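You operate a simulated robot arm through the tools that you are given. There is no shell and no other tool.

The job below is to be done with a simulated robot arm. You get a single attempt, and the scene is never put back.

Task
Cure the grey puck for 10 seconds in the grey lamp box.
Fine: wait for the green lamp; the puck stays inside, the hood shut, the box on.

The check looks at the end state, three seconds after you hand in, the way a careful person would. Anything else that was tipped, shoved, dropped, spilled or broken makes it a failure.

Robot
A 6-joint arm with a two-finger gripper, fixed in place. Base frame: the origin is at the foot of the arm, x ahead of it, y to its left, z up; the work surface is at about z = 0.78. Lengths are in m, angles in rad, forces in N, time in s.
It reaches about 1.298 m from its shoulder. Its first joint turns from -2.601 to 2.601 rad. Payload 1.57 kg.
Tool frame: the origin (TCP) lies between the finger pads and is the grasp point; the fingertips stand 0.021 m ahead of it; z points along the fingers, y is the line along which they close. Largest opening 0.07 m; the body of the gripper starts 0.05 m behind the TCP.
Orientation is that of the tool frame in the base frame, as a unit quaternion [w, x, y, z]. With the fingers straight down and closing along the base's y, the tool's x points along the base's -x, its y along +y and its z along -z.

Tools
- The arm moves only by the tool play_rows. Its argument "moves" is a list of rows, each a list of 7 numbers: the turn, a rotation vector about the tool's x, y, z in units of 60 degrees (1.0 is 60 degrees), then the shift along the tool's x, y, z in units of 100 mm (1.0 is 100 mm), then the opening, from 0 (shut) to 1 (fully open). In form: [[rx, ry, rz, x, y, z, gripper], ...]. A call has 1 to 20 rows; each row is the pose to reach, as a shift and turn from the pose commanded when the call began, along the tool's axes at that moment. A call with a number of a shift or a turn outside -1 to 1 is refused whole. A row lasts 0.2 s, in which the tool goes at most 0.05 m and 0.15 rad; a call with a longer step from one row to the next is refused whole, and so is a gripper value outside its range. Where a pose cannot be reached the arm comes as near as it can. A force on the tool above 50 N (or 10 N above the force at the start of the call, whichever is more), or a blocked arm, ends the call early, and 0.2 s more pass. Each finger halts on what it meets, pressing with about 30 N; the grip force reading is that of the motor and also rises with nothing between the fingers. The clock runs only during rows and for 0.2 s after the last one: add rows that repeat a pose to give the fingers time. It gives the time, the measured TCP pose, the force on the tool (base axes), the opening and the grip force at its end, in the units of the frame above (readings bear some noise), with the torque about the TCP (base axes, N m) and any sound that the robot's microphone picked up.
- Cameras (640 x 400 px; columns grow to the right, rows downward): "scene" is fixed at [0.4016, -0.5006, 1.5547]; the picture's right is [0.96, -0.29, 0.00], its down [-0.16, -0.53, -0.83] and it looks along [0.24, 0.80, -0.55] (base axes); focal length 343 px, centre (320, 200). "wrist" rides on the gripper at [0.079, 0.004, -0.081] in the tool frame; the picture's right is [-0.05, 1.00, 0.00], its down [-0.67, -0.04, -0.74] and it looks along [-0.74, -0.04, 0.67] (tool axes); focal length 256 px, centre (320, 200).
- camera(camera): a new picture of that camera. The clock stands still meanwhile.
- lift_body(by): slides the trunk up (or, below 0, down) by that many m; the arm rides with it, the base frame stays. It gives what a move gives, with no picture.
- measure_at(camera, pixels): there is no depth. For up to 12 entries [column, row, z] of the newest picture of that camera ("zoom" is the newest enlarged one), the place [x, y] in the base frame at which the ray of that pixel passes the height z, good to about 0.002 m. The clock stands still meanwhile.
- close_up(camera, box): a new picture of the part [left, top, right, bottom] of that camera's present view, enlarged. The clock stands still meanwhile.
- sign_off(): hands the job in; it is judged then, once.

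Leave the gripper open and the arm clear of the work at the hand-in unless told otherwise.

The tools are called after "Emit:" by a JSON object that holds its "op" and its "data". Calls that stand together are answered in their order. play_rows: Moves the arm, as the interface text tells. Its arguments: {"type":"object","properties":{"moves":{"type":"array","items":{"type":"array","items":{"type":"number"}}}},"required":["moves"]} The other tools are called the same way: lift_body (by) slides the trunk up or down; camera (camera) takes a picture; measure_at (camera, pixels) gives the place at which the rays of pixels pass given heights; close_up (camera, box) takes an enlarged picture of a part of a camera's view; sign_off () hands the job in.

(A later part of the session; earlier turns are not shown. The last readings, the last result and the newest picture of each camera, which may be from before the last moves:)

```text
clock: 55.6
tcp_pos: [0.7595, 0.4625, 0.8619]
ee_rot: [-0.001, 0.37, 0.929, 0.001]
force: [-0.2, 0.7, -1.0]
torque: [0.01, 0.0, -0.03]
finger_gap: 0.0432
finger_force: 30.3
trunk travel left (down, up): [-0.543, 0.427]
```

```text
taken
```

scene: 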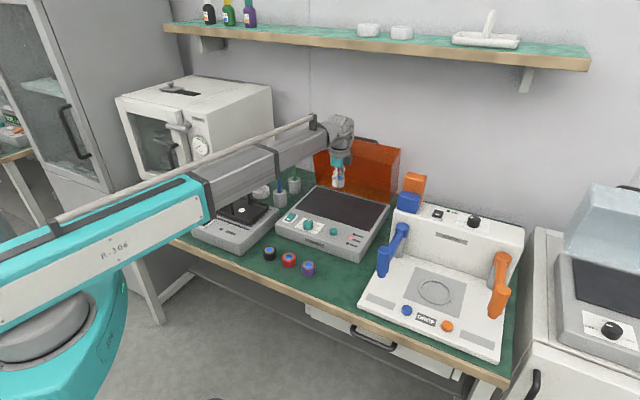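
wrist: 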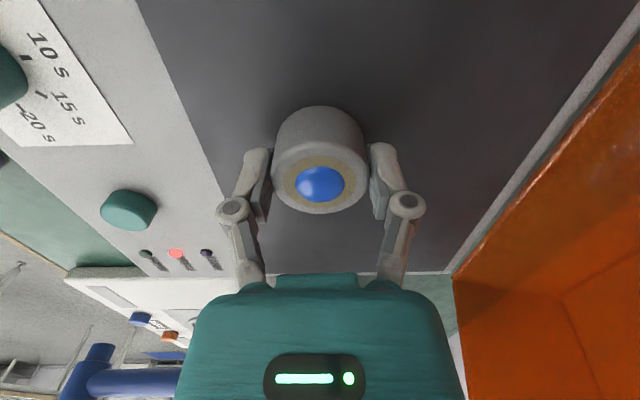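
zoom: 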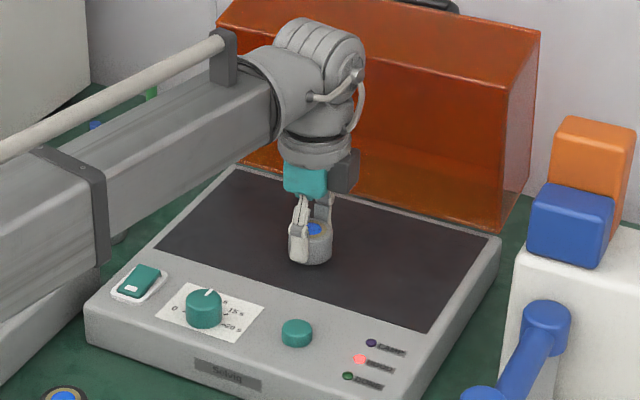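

The puck is a few millimetres above the floor. I lower in small steps and watch the vertical force.

Emit:
{"op": "lift_body", "data": {"by": -0.004}}

Emit:
{"op": "lift_body", "data": {"by": -0.003}}

```text
clock: 56.1
tcp_pos: [0.7593, 0.463, 0.8568]
ee_rot: [0.0, 0.37, 0.929, 0.001]
force: [-0.5, -0.2, -1.8]
torque: [0.03, -0.01, -0.02]
finger_gap: 0.043
finger_force: 30.3
trunk travel left (down, up): [-0.539, 0.431]
```

```text
clock: 56.6
tcp_pos: [0.758, 0.4637, 0.855]
ee_rot: [0.001, 0.369, 0.929, 0.002]
force: [6.5, 3.4, 22.4]
torque: [0.11, -0.15, -0.01]
finger_gap: 0.0433
finger_force: 29.8
trunk travel left (down, up): [-0.536, 0.434]
```

Contact: 22 N upward, so the puck stands on the floor. I ease up 1.5 mm and open the fingers.

Emit:
{"op": "lift_body", "data": {"by": 0.0015}}

Emit:
{"op": "play_rows", "data": {"moves": [[0, 0, 0, 0, 0, 0, 0.8], [0, 0, 0, 0, 0, 0, 1], [0, 0, 0, 0, 0, 0, 1], [0, 0, 0, 0, 0, 0, 1]]}}

Emit:
{"op": "camera", "data": {"camera": "wrist"}}

```text
clock: 57.1
tcp_pos: [0.7579, 0.4629, 0.8565]
ee_rot: [0.0, 0.369, 0.929, 0.001]
force: [1.3, 1.1, 5.9]
torque: [0.09, -0.09, -0.02]
finger_gap: 0.0433
finger_force: 30.0
trunk travel left (down, up): [-0.537, 0.433]
```

```text
clock: 58.1
tcp_pos: [0.7601, 0.4644, 0.8557]
ee_rot: [-0.001, 0.369, 0.929, 0.001]
force: [0.1, 0.2, -0.2]
torque: [-0.01, -0.01, -0.01]
finger_gap: 0.0698
finger_force: 0.0
trunk travel left (down, up): [-0.537, 0.433]
```

```text
taken
```

wrist: 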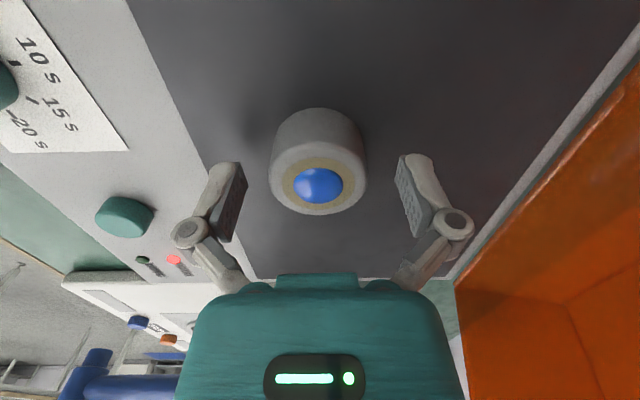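

The puck stands free on the floor. I raise the trunk 0.2 m to leave it.

Emit:
{"op": "lift_body", "data": {"by": 0.2}}

Emit:
{"op": "camera", "data": {"camera": "wrist"}}

Emit:
{"op": "camera", "data": {"camera": "scene"}}

Emit:
{"op": "close_up", "data": {"camera": "scene", "box": [280, 110, 410, 250]}}

```text
clock: 60.3
tcp_pos: [0.7586, 0.4643, 1.055]
ee_rot: [0.0, 0.37, 0.929, 0.002]
force: [0.4, -1.1, -0.4]
torque: [0.0, -0.03, 0.03]
finger_gap: 0.0702
finger_force: 0.1
trunk travel left (down, up): [-0.737, 0.233]
```

```text
taken
```

wrist: 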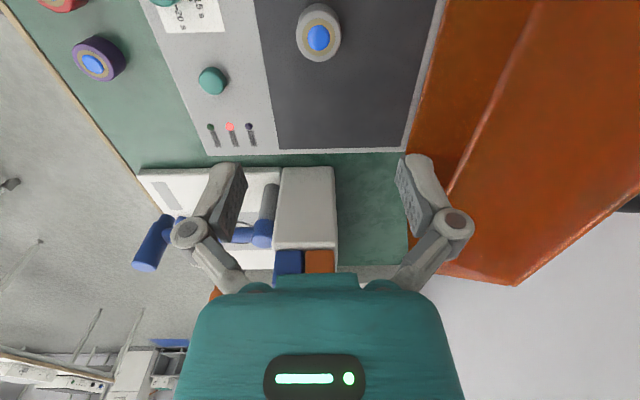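

```text
taken
```

scene: 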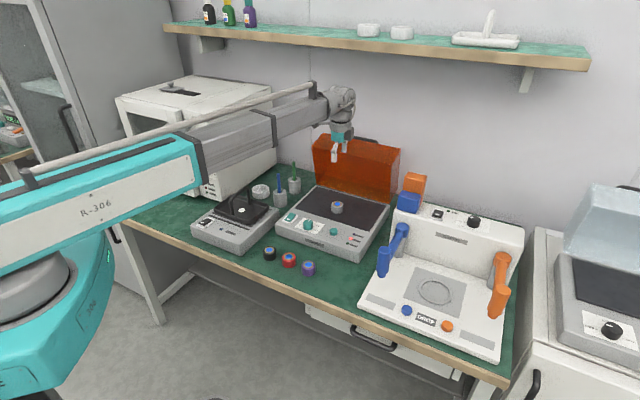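

```text
2.86 times, centred on (345, 180) of scene
```

zoom: 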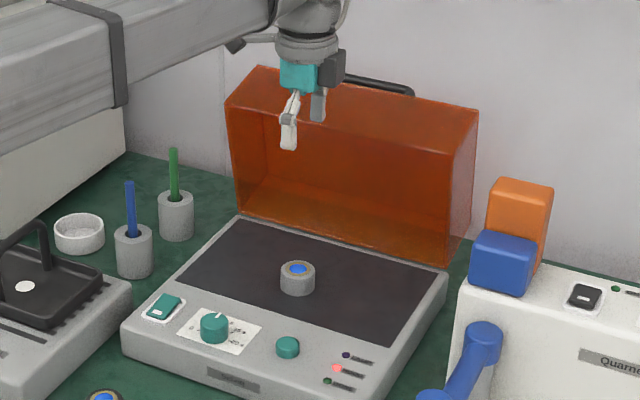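

The puck stands inside on the floor, upright, and the hood is still open. To close it I return to the handle the same way I left it. First raise the trunk 0.075 m so the fingers clear the hood's top edge.

Emit:
{"op": "lift_body", "data": {"by": 0.075}}

Emit:
{"op": "play_rows", "data": {"moves": [[0, 0, 0, 0, 0.25, 0, 0.86], [0, 0, 0, 0, 0.5, 0, 0.86], [0, 0, 0, 0, 0.8, 0, 0.86]]}}

Emit:
{"op": "camera", "data": {"camera": "wrist"}}

Emit:
{"op": "camera", "data": {"camera": "scene"}}

```text
clock: 61.4
tcp_pos: [0.7593, 0.4632, 1.1302]
ee_rot: [0.0, 0.37, 0.929, 0.001]
force: [-1.2, -0.7, 0.3]
torque: [-0.01, -0.01, -0.02]
finger_gap: 0.07
finger_force: 0.0
trunk travel left (down, up): [-0.812, 0.158]
```

```text
clock: 62.2
tcp_pos: [0.8167, 0.5217, 1.1289]
ee_rot: [0.0, 0.37, 0.929, 0.001]
force: [0.0, -0.3, 0.1]
torque: [0.0, -0.02, 0.0]
finger_gap: 0.06
finger_force: 0.1
trunk travel left (down, up): [-0.812, 0.158]
```

```text
taken
```

wrist: 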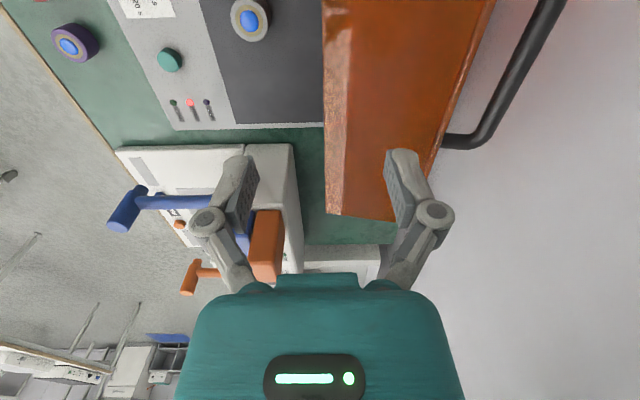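

```text
taken
```

scene: 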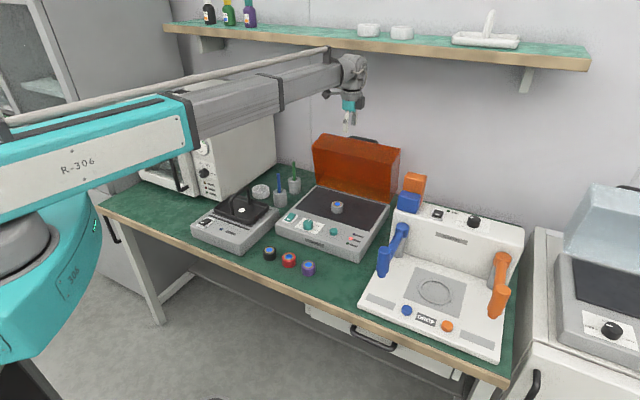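

The bar shows at (520,70) in the wrist view behind the upright hood. I enlarge the scene view and triangulate its position.

Emit:
{"op": "close_up", "data": {"camera": "scene", "box": [310, 120, 410, 180]}}

Emit:
{"op": "measure_at", "data": {"camera": "wrist", "pixels": [[520, 70, 1.0], [520, 70, 1.01], [520, 70, 1.02], [543, 30, 1.0], [543, 30, 1.01], [543, 30, 1.02]]}}

```text
6.40 times, centred on (360, 150) of scene
```

zoom: 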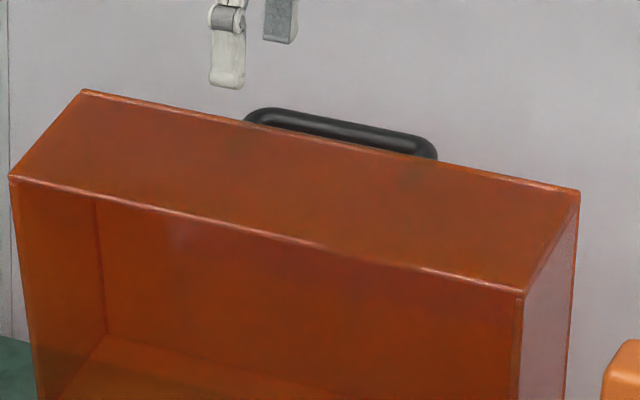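

```text
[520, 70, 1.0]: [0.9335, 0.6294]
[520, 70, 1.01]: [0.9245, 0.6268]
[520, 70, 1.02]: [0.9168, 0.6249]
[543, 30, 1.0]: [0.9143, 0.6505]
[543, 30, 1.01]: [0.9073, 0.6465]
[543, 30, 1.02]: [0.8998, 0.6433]
```

Emit:
{"op": "measure_at", "data": {"camera": "zoom", "pixels": [[268, 117, 1.0], [268, 117, 1.01], [268, 117, 1.02], [418, 147, 1.0], [418, 147, 1.01], [418, 147, 1.02], [523, 293, 1.02], [580, 190, 1.02], [523, 293, 1.03], [580, 190, 1.03]]}}

```text
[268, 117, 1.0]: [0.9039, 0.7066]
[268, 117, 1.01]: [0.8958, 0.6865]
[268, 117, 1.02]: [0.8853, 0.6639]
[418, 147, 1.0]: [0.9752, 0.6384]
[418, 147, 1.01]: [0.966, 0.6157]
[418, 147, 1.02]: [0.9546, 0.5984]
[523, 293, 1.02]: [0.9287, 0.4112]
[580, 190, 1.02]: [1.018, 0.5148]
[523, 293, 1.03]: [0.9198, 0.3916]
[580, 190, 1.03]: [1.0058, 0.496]
```

The bar is at about 79° hood angle: depth 1.087 along the box axis, z≈1.022, matching where I left it. I move over it again in two level steps, tilting the tool 14° as before with a 50 mm finger gap.

Emit:
{"op": "play_rows", "data": {"moves": [[0, 0, 0, 0.01, 0.27, 0, 0.86], [0, 0, 0, 0.02, 0.54, 0, 0.8], [0, 0, 0, 0.035, 0.8, 0, 0.71]]}}

Emit:
{"op": "play_rows", "data": {"moves": [[-0.08, 0, 0, 0.01, 0.22, -0.02, 0.71], [-0.16, 0, 0, 0.02, 0.45, -0.04, 0.71], [-0.24, 0, 0, 0.035, 0.67, -0.06, 0.71]]}}

Emit:
{"op": "camera", "data": {"camera": "wrist"}}

```text
clock: 63.0
tcp_pos: [0.8664, 0.583, 1.1291]
ee_rot: [-0.001, 0.371, 0.929, 0.001]
force: [0.4, 0.3, 0.4]
torque: [0.01, 0.0, -0.01]
finger_gap: 0.0497
finger_force: 0.1
trunk travel left (down, up): [-0.812, 0.158]
```

```text
clock: 63.8
tcp_pos: [0.9108, 0.6354, 1.1364]
ee_rot: [0.045, 0.367, 0.921, 0.119]
force: [0.1, -0.6, 0.1]
torque: [0.02, 0.02, -0.02]
finger_gap: 0.0497
finger_force: 0.1
trunk travel left (down, up): [-0.812, 0.158]
```

```text
taken
```

wrist: 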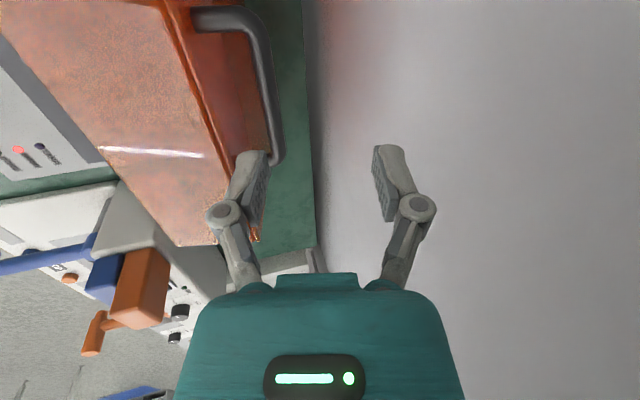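

Same view as when I left the bar. I lower 0.06 m, then look.

Emit:
{"op": "lift_body", "data": {"by": -0.06}}

Emit:
{"op": "camera", "data": {"camera": "wrist"}}

```text
clock: 64.8
tcp_pos: [0.9101, 0.6355, 1.0762]
ee_rot: [0.045, 0.367, 0.922, 0.118]
force: [0.3, -1.1, 0.4]
torque: [-0.02, 0.01, 0.01]
finger_gap: 0.0496
finger_force: 0.1
trunk travel left (down, up): [-0.752, 0.218]
```

```text
taken
```

wrist: 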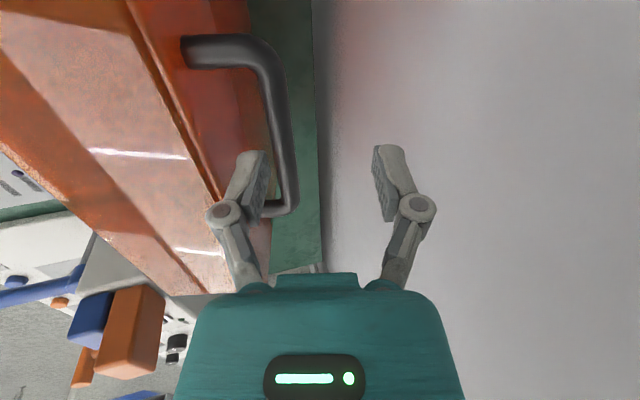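

The lower finger lines up between bar and hood plate. I lower the remaining 0.038 m.

Emit:
{"op": "lift_body", "data": {"by": -0.038}}

Emit:
{"op": "camera", "data": {"camera": "wrist"}}

```text
clock: 65.7
tcp_pos: [0.9092, 0.6353, 1.0387]
ee_rot: [0.046, 0.368, 0.921, 0.117]
force: [0.9, -0.3, 0.3]
torque: [0.03, 0.04, -0.02]
finger_gap: 0.0501
finger_force: 0.1
trunk travel left (down, up): [-0.714, 0.256]
```

```text
taken
```

wrist: 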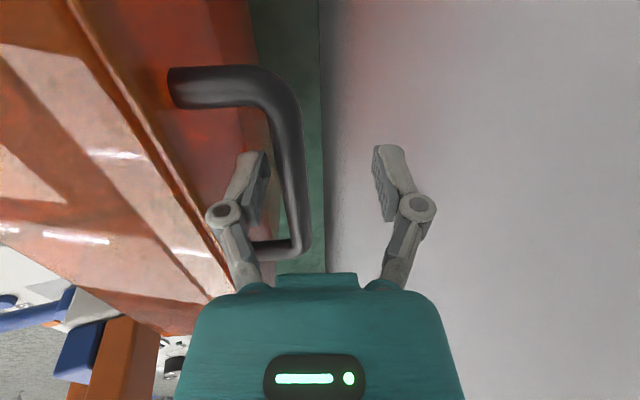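

The bar is caged. I narrow the fingers to 40 mm and pull 50 mm toward the front.

Emit:
{"op": "play_rows", "data": {"moves": [[0, 0, 0, 0, 0, 0, 0.57], [0, 0, 0, 0, -0.12, -0.031, 0.57], [0, 0, 0, 0, -0.24, -0.062, 0.57], [0, 0, 0, 0, -0.36, -0.092, 0.57], [0, 0, 0, 0, -0.484, -0.124, 0.57]]}}

Emit:
{"op": "lift_body", "data": {"by": 0.008}}

Emit:
{"op": "camera", "data": {"camera": "wrist"}}

Emit:
{"op": "close_up", "data": {"camera": "scene", "box": [280, 90, 410, 250]}}

```text
clock: 66.9
tcp_pos: [0.8776, 0.5999, 1.0384]
ee_rot: [0.046, 0.367, 0.922, 0.117]
force: [1.4, 1.2, 2.7]
torque: [-0.03, 0.04, -0.02]
finger_gap: 0.0388
finger_force: 0.1
trunk travel left (down, up): [-0.714, 0.256]
```

```text
clock: 67.4
tcp_pos: [0.8761, 0.5994, 1.0467]
ee_rot: [0.047, 0.367, 0.922, 0.117]
force: [0.0, 0.0, 1.4]
torque: [0.02, -0.03, -0.02]
finger_gap: 0.0396
finger_force: 0.1
trunk travel left (down, up): [-0.722, 0.248]
```

```text
taken
```

wrist: 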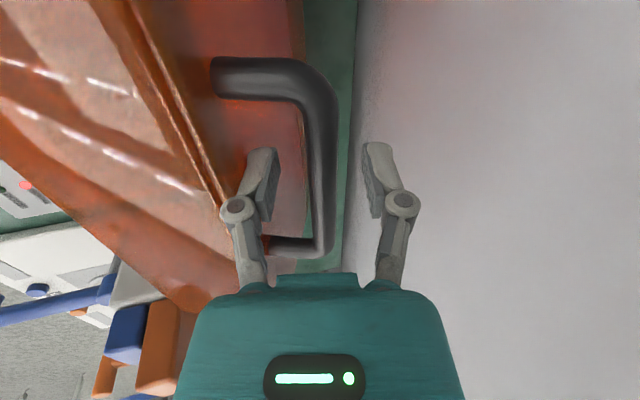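

```text
2.50 times, centred on (345, 170) of scene
```

zoom: 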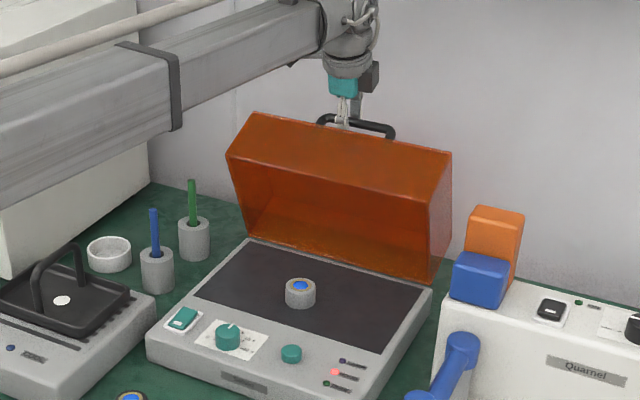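

The hood follows and is at about 70°. I pull 90 mm further at this height.

Emit:
{"op": "play_rows", "data": {"moves": [[0, 0, 0, 0, -0.15, -0.038, 0.57], [0, 0, 0, 0, -0.3, -0.077, 0.57], [0, 0, 0, 0, -0.45, -0.115, 0.57], [0, 0, 0, 0, -0.6, -0.154, 0.57], [0, 0, 0, 0, -0.75, -0.192, 0.57], [0, 0, 0, 0, -0.872, -0.224, 0.57]]}}

Emit:
{"op": "camera", "data": {"camera": "wrist"}}

Emit:
{"op": "close_up", "data": {"camera": "scene", "box": [280, 90, 410, 250]}}

```text
clock: 68.8
tcp_pos: [0.8162, 0.5333, 1.0461]
ee_rot: [0.046, 0.367, 0.922, 0.117]
force: [0.4, -0.1, 1.5]
torque: [-0.02, 0.02, -0.01]
finger_gap: 0.0403
finger_force: 0.0
trunk travel left (down, up): [-0.722, 0.248]
```

```text
taken
```

wrist: 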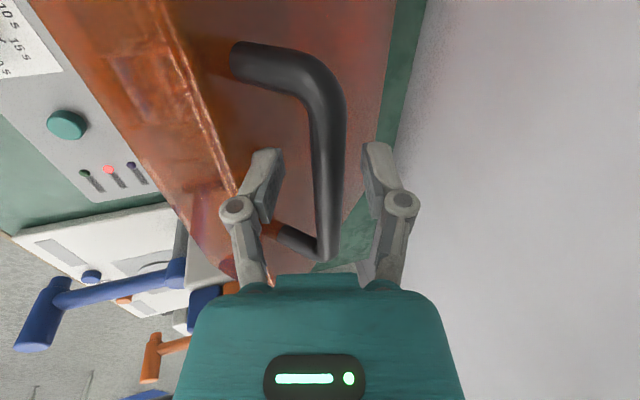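

```text
2.50 times, centred on (345, 170) of scene
```

zoom: 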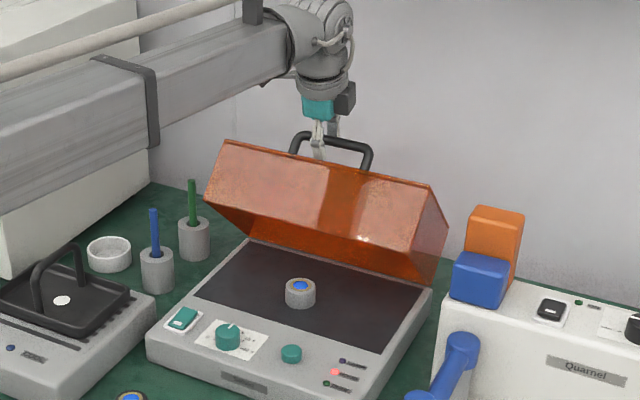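

The hood is near 48°, the puck untouched below. I lower 10 mm and pull 36 mm.

Emit:
{"op": "lift_body", "data": {"by": -0.01}}

Emit:
{"op": "play_rows", "data": {"moves": [[0, 0, 0, 0, -0.12, -0.03, 0.57], [0, 0, 0, 0, -0.24, -0.06, 0.57], [0, 0, 0, 0, -0.349, -0.09, 0.57]]}}

Emit:
{"op": "camera", "data": {"camera": "wrist"}}

Emit:
{"op": "close_up", "data": {"camera": "scene", "box": [280, 90, 410, 250]}}

```text
clock: 69.4
tcp_pos: [0.8153, 0.5328, 1.037]
ee_rot: [0.046, 0.367, 0.922, 0.118]
force: [0.2, 0.6, 0.3]
torque: [0.02, -0.01, -0.02]
finger_gap: 0.0395
finger_force: 0.1
trunk travel left (down, up): [-0.712, 0.258]
```

```text
clock: 70.2
tcp_pos: [0.7891, 0.5086, 1.0371]
ee_rot: [0.045, 0.367, 0.922, 0.118]
force: [-0.1, -0.5, 0.1]
torque: [0.02, 0.0, -0.01]
finger_gap: 0.0397
finger_force: 0.0
trunk travel left (down, up): [-0.712, 0.258]
```

```text
taken
```

wrist: 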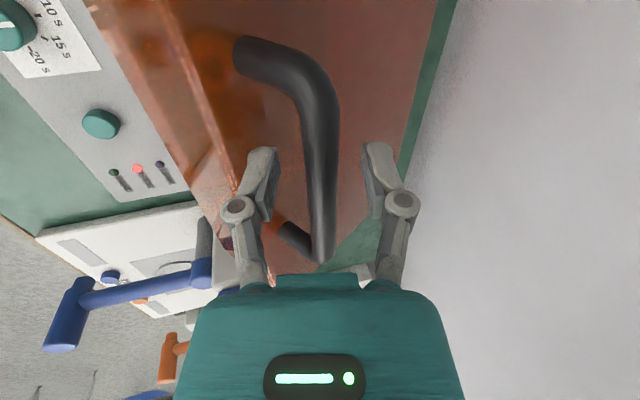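

```text
2.50 times, centred on (345, 170) of scene
```

zoom: 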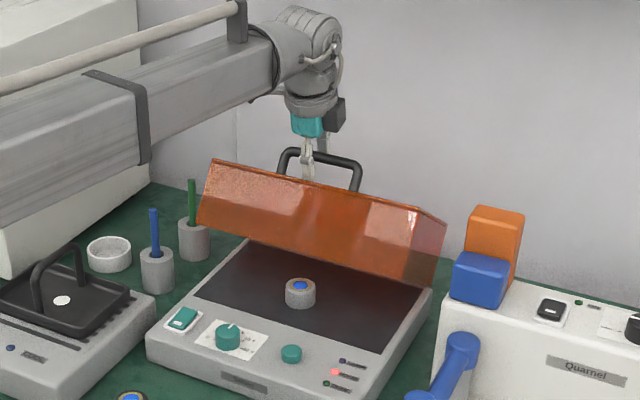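

About 36° now, everything still free of forces. I lower 15 mm and pull 34 mm.

Emit:
{"op": "lift_body", "data": {"by": -0.015}}

Emit:
{"op": "camera", "data": {"camera": "wrist"}}

Emit:
{"op": "play_rows", "data": {"moves": [[0, 0, 0, 0, -0.12, -0.03, 0.57], [0, 0, 0, 0, -0.24, -0.06, 0.57], [0, 0, 0, 0, -0.329, -0.085, 0.57]]}}

Emit:
{"op": "camera", "data": {"camera": "wrist"}}

Emit:
{"op": "close_up", "data": {"camera": "scene", "box": [280, 90, 410, 250]}}

```text
clock: 70.8
tcp_pos: [0.7912, 0.5088, 1.0221]
ee_rot: [0.046, 0.367, 0.922, 0.118]
force: [0.3, -0.3, 0.4]
torque: [0.01, -0.04, 0.02]
finger_gap: 0.0399
finger_force: 0.1
trunk travel left (down, up): [-0.697, 0.273]
```

```text
taken
```

wrist: 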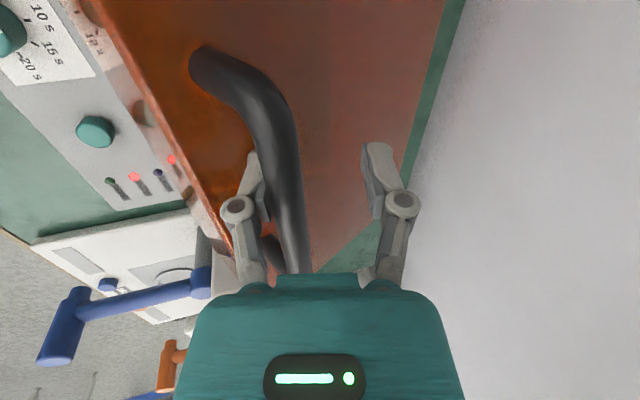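

```text
clock: 71.6
tcp_pos: [0.7669, 0.4861, 1.0217]
ee_rot: [0.046, 0.367, 0.922, 0.118]
force: [-0.2, -0.3, 0.2]
torque: [0.0, 0.01, 0.01]
finger_gap: 0.0398
finger_force: 0.0
trunk travel left (down, up): [-0.697, 0.273]
```

```text
taken
```

wrist: 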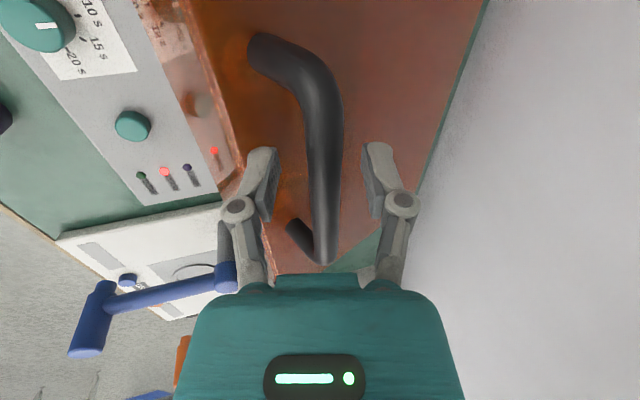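

```text
2.50 times, centred on (345, 170) of scene
```

zoom: 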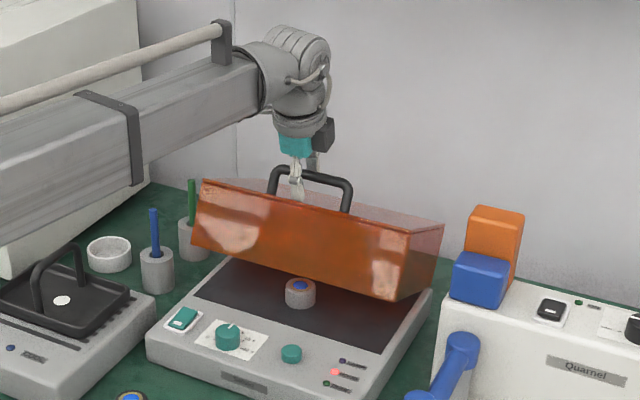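

The hood now sinks by its own weight against the front finger, at about 22°. I keep following down: lower 15 mm, pull 20 mm, twice.

Emit:
{"op": "lift_body", "data": {"by": -0.015}}

Emit:
{"op": "play_rows", "data": {"moves": [[0, 0, 0, 0, -0.1, -0.025, 0.57], [0, 0, 0, 0, -0.194, -0.05, 0.57]]}}

Emit:
{"op": "camera", "data": {"camera": "wrist"}}

Emit:
{"op": "close_up", "data": {"camera": "scene", "box": [280, 120, 410, 260]}}

```text
clock: 72.3
tcp_pos: [0.7675, 0.4838, 1.0064]
ee_rot: [0.046, 0.367, 0.921, 0.118]
force: [-0.6, 0.0, 0.5]
torque: [0.01, -0.04, 0.03]
finger_gap: 0.0402
finger_force: 0.3
trunk travel left (down, up): [-0.682, 0.288]
```

```text
clock: 72.9
tcp_pos: [0.7532, 0.47, 1.0057]
ee_rot: [0.045, 0.367, 0.922, 0.118]
force: [-1.0, -0.7, -0.3]
torque: [0.0, 0.04, -0.02]
finger_gap: 0.0404
finger_force: 0.5
trunk travel left (down, up): [-0.682, 0.288]
```

```text
taken
```

wrist: 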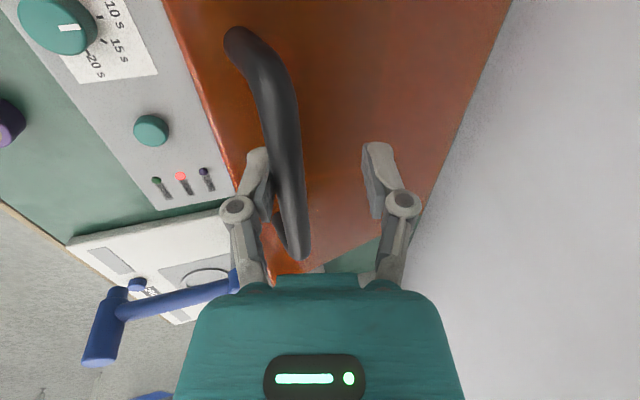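

```text
2.86 times, centred on (345, 190) of scene
```

zoom: 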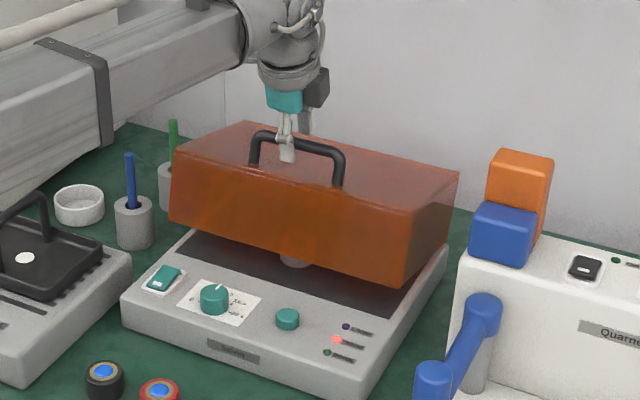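

About 12° left. Again lower 15 mm and pull 20 mm.

Emit:
{"op": "lift_body", "data": {"by": -0.014}}

Emit:
{"op": "play_rows", "data": {"moves": [[0, 0, 0, 0, -0.1, -0.025, 0.57], [0, 0, 0, 0, -0.194, -0.05, 0.57]]}}

Emit:
{"op": "camera", "data": {"camera": "wrist"}}

Emit:
{"op": "close_up", "data": {"camera": "scene", "box": [280, 120, 410, 260]}}

```text
clock: 73.5
tcp_pos: [0.7534, 0.4713, 0.992]
ee_rot: [0.046, 0.367, 0.922, 0.119]
force: [-1.9, -2.2, -1.6]
torque: [0.05, -0.03, -0.02]
finger_gap: 0.0415
finger_force: 1.1
trunk travel left (down, up): [-0.668, 0.302]
```

```text
clock: 74.1
tcp_pos: [0.7407, 0.4558, 0.9935]
ee_rot: [0.045, 0.367, 0.922, 0.117]
force: [-0.8, -1.2, -0.7]
torque: [-0.01, 0.05, -0.02]
finger_gap: 0.0405
finger_force: 0.4
trunk travel left (down, up): [-0.668, 0.302]
```

```text
taken
```

wrist: 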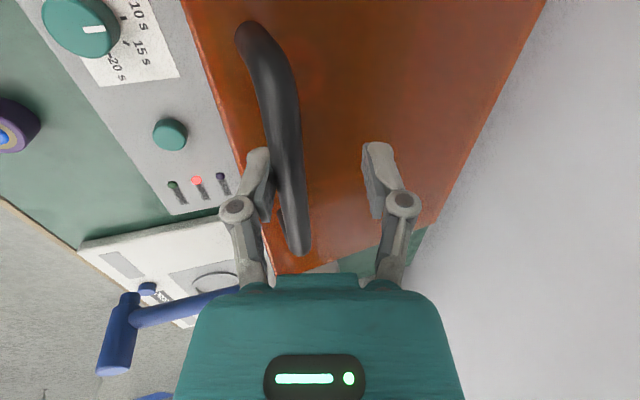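

```text
2.86 times, centred on (345, 190) of scene
```

zoom: 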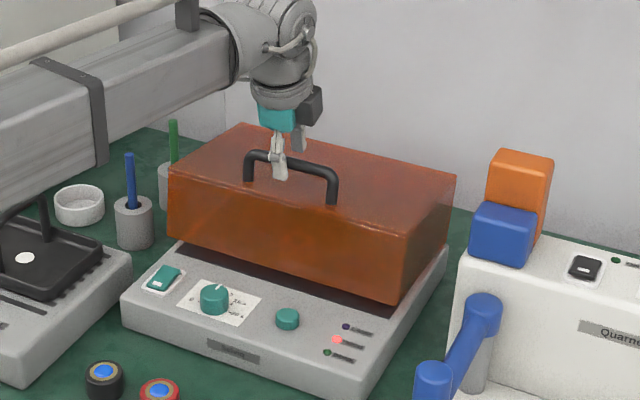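

About 7° left. Lower 12 mm and pull 25 mm in small steps, which should let it come to rest.

Emit:
{"op": "lift_body", "data": {"by": -0.012}}

Emit:
{"op": "play_rows", "data": {"moves": [[0, 0, 0, 0, -0.08, -0.02, 0.57], [0, 0, 0, 0, -0.16, -0.041, 0.57], [0, 0, 0, 0, -0.24, -0.062, 0.57]]}}

Emit:
{"op": "camera", "data": {"camera": "wrist"}}

Emit:
{"op": "close_up", "data": {"camera": "scene", "box": [280, 120, 410, 260]}}

```text
clock: 74.7
tcp_pos: [0.7395, 0.4568, 0.982]
ee_rot: [0.046, 0.367, 0.922, 0.117]
force: [-4.1, -3.6, -0.2]
torque: [0.0, 0.0, -0.05]
finger_gap: 0.0432
finger_force: 2.6
trunk travel left (down, up): [-0.656, 0.314]
```

```text
clock: 75.5
tcp_pos: [0.723, 0.4394, 0.9805]
ee_rot: [0.045, 0.367, 0.922, 0.118]
force: [-0.4, 0.2, -0.1]
torque: [0.0, -0.01, 0.0]
finger_gap: 0.04
finger_force: 0.0
trunk travel left (down, up): [-0.656, 0.314]
```

```text
taken
```

wrist: 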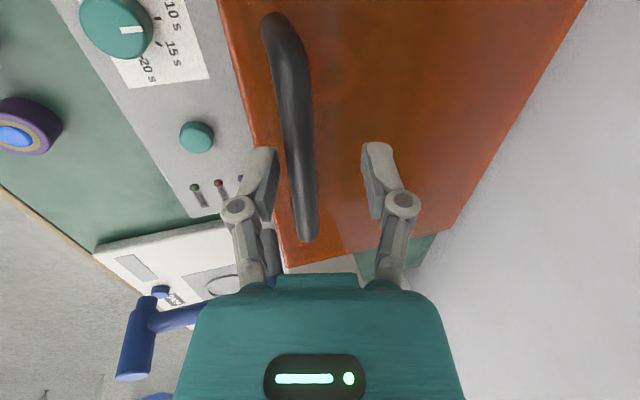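

```text
2.86 times, centred on (345, 190) of scene
```

zoom: 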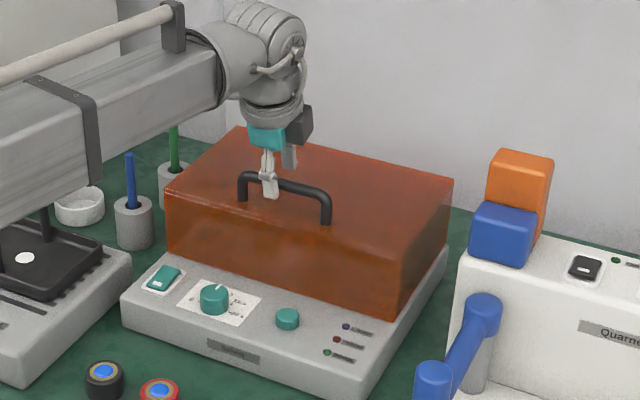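

The red HOOD lamp has gone out: the hood is shut. The bar is free between the fingers; I open them to 60 mm and raise the trunk 0.10 m.

Emit:
{"op": "play_rows", "data": {"moves": [[0, 0, 0, 0, 0, 0, 0.86], [0, 0, 0, 0, 0, 0, 0.86]]}}

Emit:
{"op": "lift_body", "data": {"by": 0.1}}

Emit:
{"op": "close_up", "data": {"camera": "scene", "box": [270, 150, 400, 270]}}

Emit:
{"op": "camera", "data": {"camera": "wrist"}}

```text
clock: 76.1
tcp_pos: [0.7217, 0.4387, 0.9806]
ee_rot: [0.047, 0.367, 0.922, 0.117]
force: [-0.2, 0.3, -0.5]
torque: [0.0, -0.01, -0.01]
finger_gap: 0.0603
finger_force: 0.0
trunk travel left (down, up): [-0.656, 0.314]
```

```text
clock: 77.4
tcp_pos: [0.7229, 0.4392, 1.0806]
ee_rot: [0.046, 0.366, 0.922, 0.117]
force: [0.6, 0.6, -0.4]
torque: [0.02, 0.01, 0.01]
finger_gap: 0.0602
finger_force: 0.0
trunk travel left (down, up): [-0.756, 0.214]
```

```text
3.33 times, centred on (335, 210) of scene
```

zoom: 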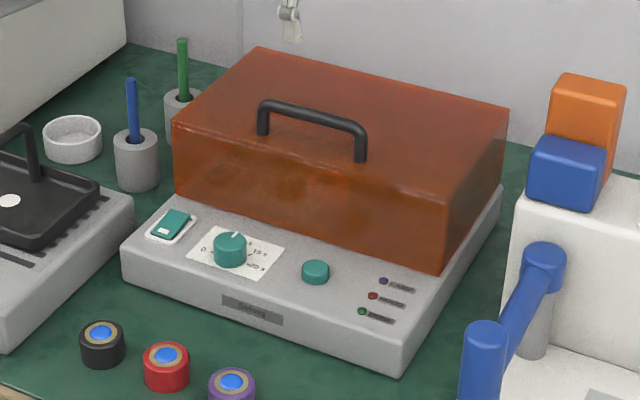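

```text
taken
```

wrist: 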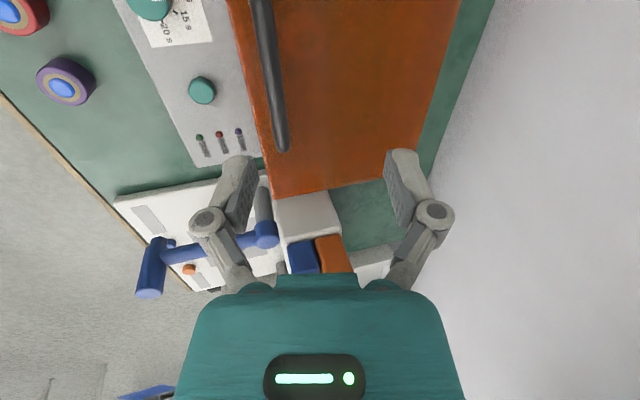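

The hood sits flush, dial at 10 s, all lamps dark. Next is the start button; I measure its top in both views.

Emit:
{"op": "measure_at", "data": {"camera": "zoom", "pixels": [[315, 267, 0.84], [315, 267, 0.845], [315, 267, 0.85]]}}

Emit:
{"op": "measure_at", "data": {"camera": "wrist", "pixels": [[203, 92, 0.84], [203, 92, 0.845], [203, 92, 0.85]]}}

Emit:
{"op": "close_up", "data": {"camera": "wrist", "box": [150, 60, 262, 130]}}

```text
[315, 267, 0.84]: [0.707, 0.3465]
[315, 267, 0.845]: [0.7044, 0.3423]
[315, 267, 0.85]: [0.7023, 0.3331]
```

```text
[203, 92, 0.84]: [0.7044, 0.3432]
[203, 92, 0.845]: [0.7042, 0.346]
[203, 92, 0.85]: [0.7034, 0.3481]
```

```text
5.71 times, centred on (206, 95) of wrist
```

zoom: 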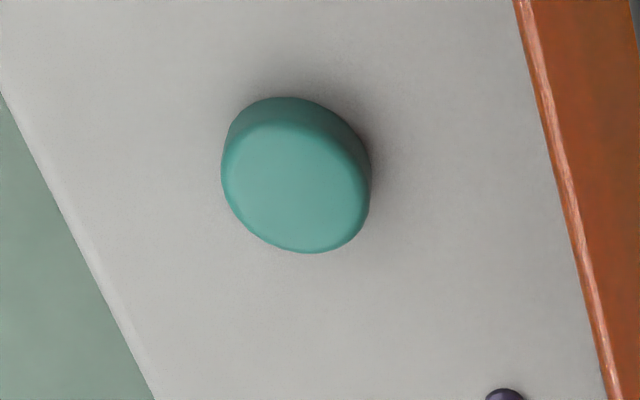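

The button's top centre is about (0.704,0.344), z≈0.843. I straighten the tool, move above it and shut the fingers.

Emit:
{"op": "play_rows", "data": {"moves": [[0.048, 0, 0, -0.1, -0.16, -0.03, 0.5], [0.096, 0, 0, -0.2, -0.32, -0.06, 0.3], [0.144, 0, 0, -0.31, -0.48, -0.09, 0.1], [0.192, 0, 0, -0.41, -0.65, -0.12, 0], [0.24, 0, 0, -0.518, -0.81, -0.146, 0], [0.24, 0, 0, -0.518, -0.81, -0.146, 0]]}}

Emit:
{"op": "camera", "data": {"camera": "wrist"}}

```text
clock: 78.8
tcp_pos: [0.7045, 0.3431, 1.0745]
ee_rot: [-0.001, 0.37, 0.929, 0.001]
force: [-0.4, 0.6, -0.4]
torque: [0.0, 0.0, 0.01]
finger_gap: 0.0
finger_force: 28.5
trunk travel left (down, up): [-0.756, 0.214]
```

```text
taken
```

wrist: 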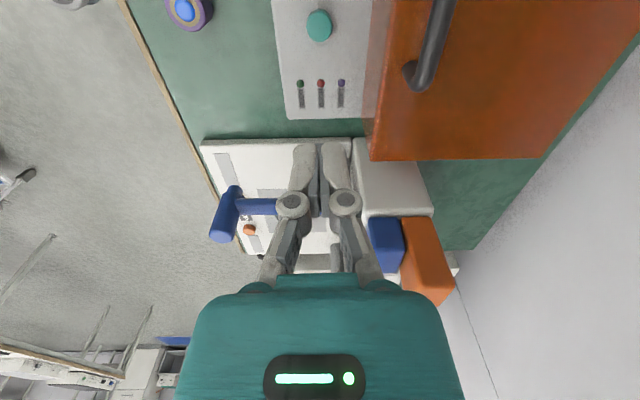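

The fingers are shut and the button lies straight ahead (319,25). I lower 0.185 m to hover ~2 cm above it.

Emit:
{"op": "lift_body", "data": {"by": -0.185}}

Emit:
{"op": "camera", "data": {"camera": "wrist"}}

Emit:
{"op": "close_up", "data": {"camera": "scene", "box": [280, 170, 390, 260]}}

```text
clock: 80.9
tcp_pos: [0.704, 0.343, 0.8897]
ee_rot: [-0.001, 0.37, 0.929, 0.001]
force: [-1.1, -0.5, -0.2]
torque: [0.01, 0.01, 0.0]
finger_gap: 0.0
finger_force: 28.6
trunk travel left (down, up): [-0.571, 0.399]
```

```text
taken
```

wrist: 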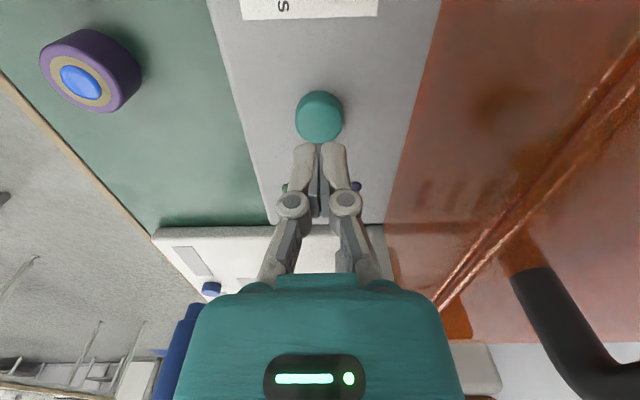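

```text
4.44 times, centred on (335, 215) of scene
```

zoom: 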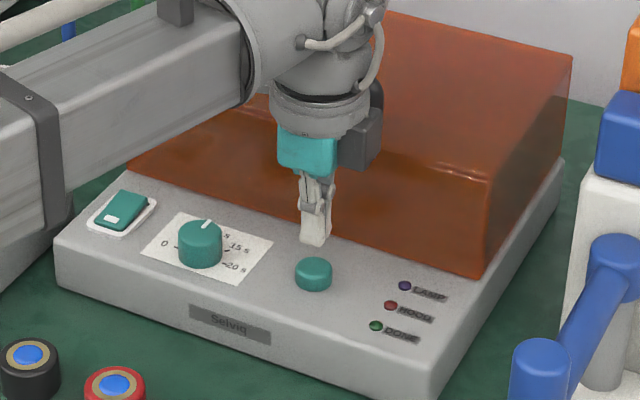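

The fingertips are nearly above the button, about 4 mm toward its right. I shift 3 mm left and lower 22 mm to just above it.

Emit:
{"op": "play_rows", "data": {"moves": [[0, 0, 0, 0.03, 0, 0, 0]]}}

Emit:
{"op": "lift_body", "data": {"by": -0.022}}

Emit:
{"op": "close_up", "data": {"camera": "scene", "box": [300, 200, 380, 260]}}

Emit:
{"op": "camera", "data": {"camera": "wrist"}}

```text
clock: 81.3
tcp_pos: [0.703, 0.3451, 0.89]
ee_rot: [0.0, 0.369, 0.929, 0.001]
force: [-0.3, 0.3, -0.2]
torque: [-0.01, 0.01, 0.0]
finger_gap: 0.0
finger_force: 29.5
trunk travel left (down, up): [-0.571, 0.399]
```

```text
clock: 81.9
tcp_pos: [0.702, 0.3441, 0.8675]
ee_rot: [-0.001, 0.37, 0.929, 0.002]
force: [0.0, 0.0, 0.0]
torque: [0.0, -0.02, -0.01]
finger_gap: 0.0002
finger_force: 29.4
trunk travel left (down, up): [-0.549, 0.421]
```

```text
6.67 times, centred on (340, 230) of scene
```

zoom: 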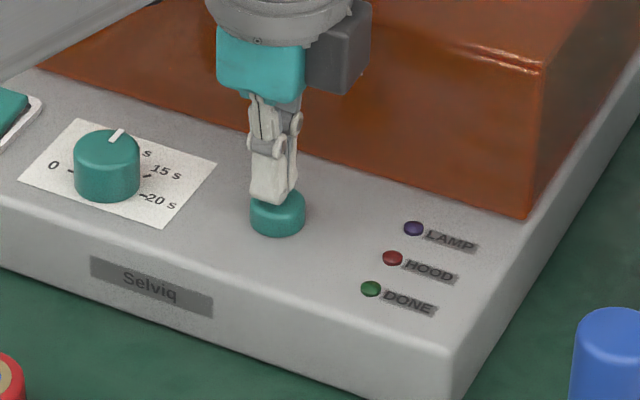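

```text
taken
```

wrist: 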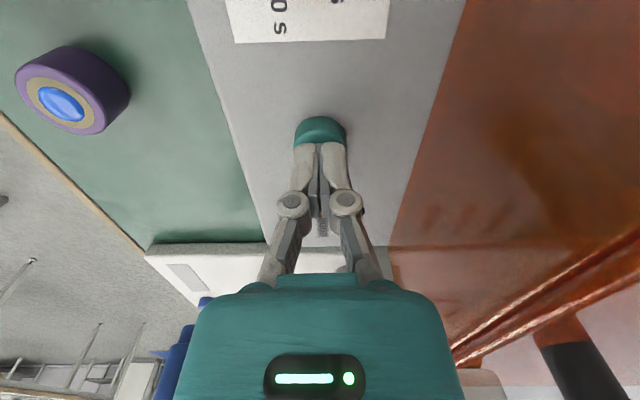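

The closed tips are right above the button with no contact yet. I lower in 3 mm steps and watch the force and the lamps.

Emit:
{"op": "lift_body", "data": {"by": -0.004}}

Emit:
{"op": "close_up", "data": {"camera": "scene", "box": [300, 200, 380, 260]}}

```text
clock: 82.5
tcp_pos: [0.7013, 0.3449, 0.8646]
ee_rot: [0.0, 0.37, 0.929, 0.001]
force: [0.0, 0.0, 0.4]
torque: [0.0, 0.0, 0.01]
finger_gap: 0.0062
finger_force: 28.8
trunk travel left (down, up): [-0.545, 0.425]
```

```text
6.67 times, centred on (340, 230) of scene
```

zoom: 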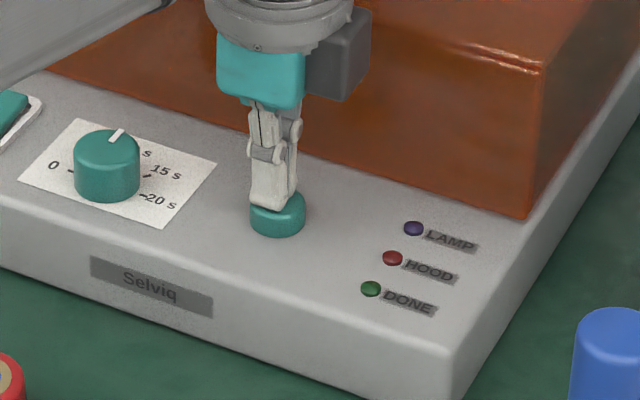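

The gap reading rose to 6 mm as the tips touched, which is odd; I check the wrist view before pressing on.

Emit:
{"op": "camera", "data": {"camera": "wrist"}}

Emit:
{"op": "close_up", "data": {"camera": "wrist", "box": [260, 100, 380, 240]}}

```text
taken
```

wrist: 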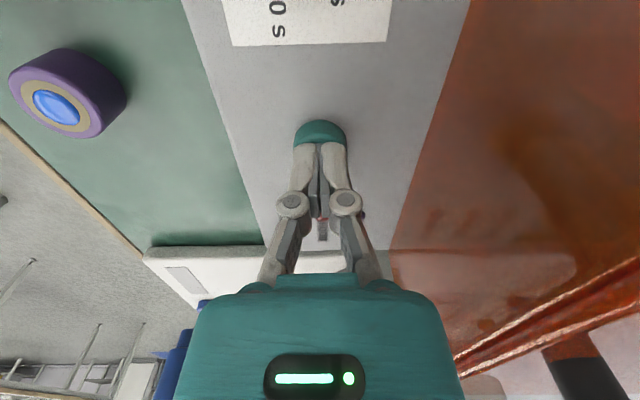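

```text
2.86 times, centred on (320, 170) of wrist
```

zoom: 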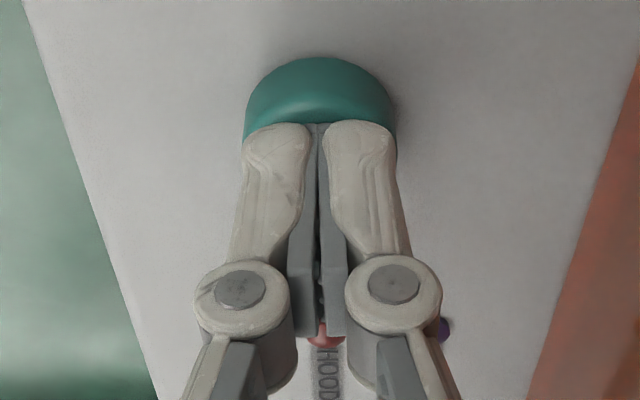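

Fingers look almost shut and sit on the button's top. I press on with another 3 mm.

Emit:
{"op": "lift_body", "data": {"by": -0.003}}

Emit:
{"op": "close_up", "data": {"camera": "scene", "box": [300, 200, 380, 260]}}

```text
clock: 83.0
tcp_pos: [0.7027, 0.3437, 0.8596]
ee_rot: [0.0, 0.37, 0.929, 0.002]
force: [0.3, 0.3, 1.4]
torque: [-0.01, -0.01, 0.03]
finger_gap: 0.0059
finger_force: 28.7
trunk travel left (down, up): [-0.542, 0.428]
```

```text
6.67 times, centred on (340, 230) of scene
```

zoom: 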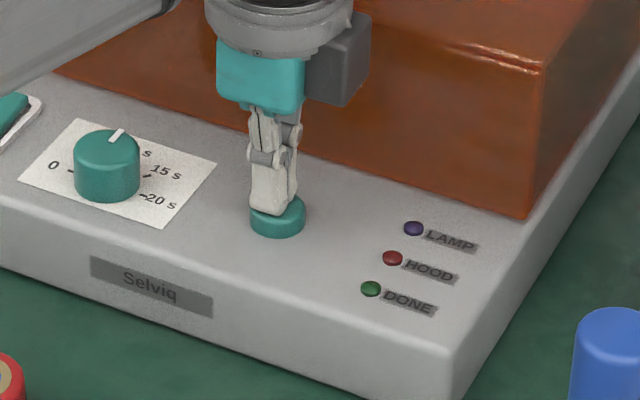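

Only 1.4 N so far; the button yields like a spring. Another 3 mm.

Emit:
{"op": "lift_body", "data": {"by": -0.003}}

Emit:
{"op": "close_up", "data": {"camera": "scene", "box": [300, 200, 380, 260]}}

```text
clock: 83.5
tcp_pos: [0.7016, 0.3441, 0.8583]
ee_rot: [0.001, 0.37, 0.929, 0.002]
force: [0.9, 0.0, 3.6]
torque: [0.02, -0.02, 0.01]
finger_gap: 0.006
finger_force: 28.9
trunk travel left (down, up): [-0.539, 0.431]
heard: click
```

```text
6.67 times, centred on (340, 230) of scene
```

zoom: 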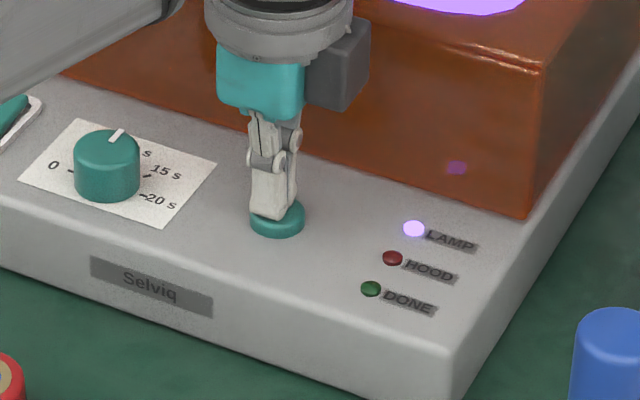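

A click, and the violet LAMP is on with light in the hood: the cure is running since about 83.5 s. I lift off the button gently.

Emit:
{"op": "lift_body", "data": {"by": 0.2}}

Emit:
{"op": "close_up", "data": {"camera": "scene", "box": [270, 150, 400, 270]}}

```text
clock: 85.7
tcp_pos: [0.7018, 0.3458, 1.0573]
ee_rot: [-0.001, 0.371, 0.929, 0.001]
force: [0.8, 0.1, -0.2]
torque: [0.01, 0.0, -0.01]
finger_gap: 0.0001
finger_force: 28.1
trunk travel left (down, up): [-0.739, 0.231]
```

```text
3.33 times, centred on (335, 210) of scene
```

zoom: 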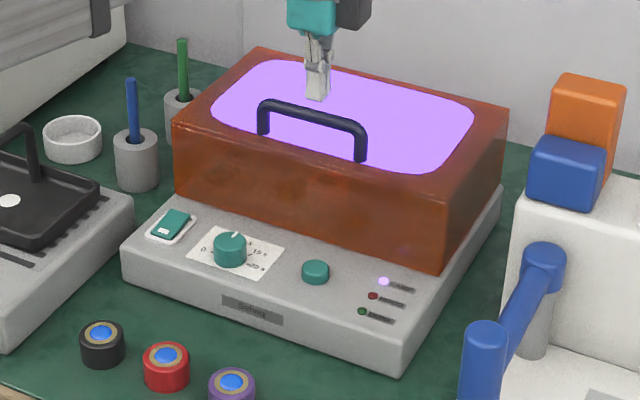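

The lamp is on and the button is back up. While waiting I draw the arm back from the box and open the gripper.

Emit:
{"op": "play_rows", "data": {"moves": [[0, 0, 0, 0, -0.25, 0, 0.3], [0, 0, 0, 0, -0.5, 0, 0.6], [0, 0, 0, 0, -0.75, 0, 1], [0, 0, 0, 0, -1, 0, 1], [0, 0, 0, 0, -1, 0, 1], [0, 0, 0, 0, -1, 0, 1], [0, 0, 0, 0, -1, 0, 1], [0, 0, 0, 0, -1, 0, 1], [0, 0, 0, 0, -1, 0, 1], [0, 0, 0, 0, -1, 0, 1], [0, 0, 0, 0, -1, 0, 1], [0, 0, 0, 0, -1, 0, 1], [0, 0, 0, 0, -1, 0, 1], [0, 0, 0, 0, -1, 0, 1], [0, 0, 0, 0, -1, 0, 1], [0, 0, 0, 0, -1, 0, 1], [0, 0, 0, 0, -1, 0, 1], [0, 0, 0, 0, -1, 0, 1], [0, 0, 0, 0, -1, 0, 1], [0, 0, 0, 0, -1, 0, 1]]}}

Emit:
{"op": "close_up", "data": {"camera": "scene", "box": [270, 150, 400, 270]}}

```text
clock: 89.9
tcp_pos: [0.6337, 0.2724, 1.0582]
ee_rot: [0.0, 0.369, 0.929, 0.001]
force: [-0.5, 0.1, 0.4]
torque: [0.04, 0.01, 0.03]
finger_gap: 0.0697
finger_force: 0.1
trunk travel left (down, up): [-0.739, 0.231]
```

```text
3.33 times, centred on (335, 210) of scene
```

zoom: 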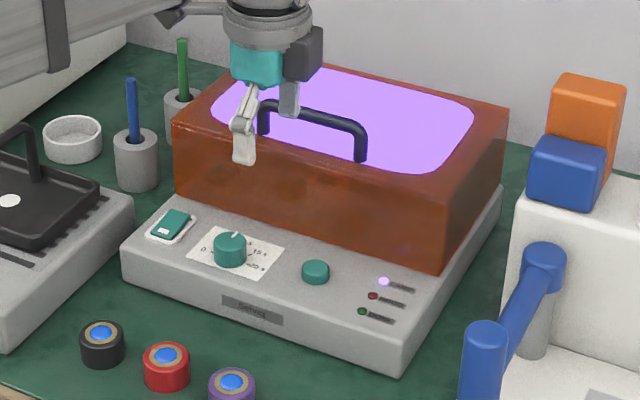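

Clock 89.9 s, violet lamp still on. I wait another 4 s without moving.

Emit:
{"op": "play_rows", "data": {"moves": [[0, 0, 0, 0, 0, 0, 1], [0, 0, 0, 0, 0, 0, 1], [0, 0, 0, 0, 0, 0, 1], [0, 0, 0, 0, 0, 0, 1], [0, 0, 0, 0, 0, 0, 1], [0, 0, 0, 0, 0, 0, 1], [0, 0, 0, 0, 0, 0, 1], [0, 0, 0, 0, 0, 0, 1], [0, 0, 0, 0, 0, 0, 1], [0, 0, 0, 0, 0, 0, 1], [0, 0, 0, 0, 0, 0, 1], [0, 0, 0, 0, 0, 0, 1], [0, 0, 0, 0, 0, 0, 1], [0, 0, 0, 0, 0, 0, 1], [0, 0, 0, 0, 0, 0, 1], [0, 0, 0, 0, 0, 0, 1], [0, 0, 0, 0, 0, 0, 1], [0, 0, 0, 0, 0, 0, 1], [0, 0, 0, 0, 0, 0, 1], [0, 0, 0, 0, 0, 0, 1]]}}

Emit:
{"op": "close_up", "data": {"camera": "scene", "box": [270, 150, 400, 270]}}

```text
clock: 94.1
tcp_pos: [0.6338, 0.2734, 1.0583]
ee_rot: [0.001, 0.37, 0.929, 0.001]
force: [-0.4, 0.1, 0.1]
torque: [0.03, -0.02, 0.04]
finger_gap: 0.0699
finger_force: 0.0
trunk travel left (down, up): [-0.739, 0.231]
```

```text
3.33 times, centred on (335, 210) of scene
```

zoom: 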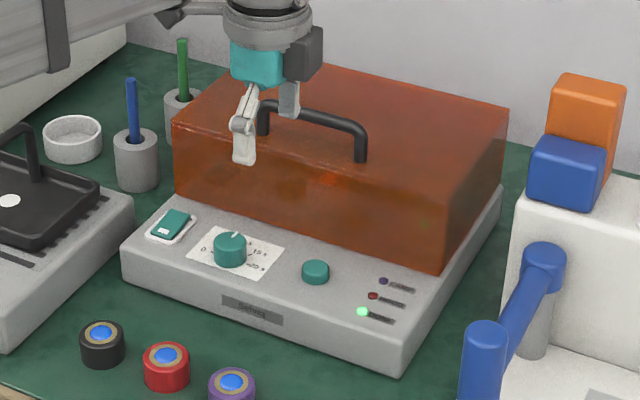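

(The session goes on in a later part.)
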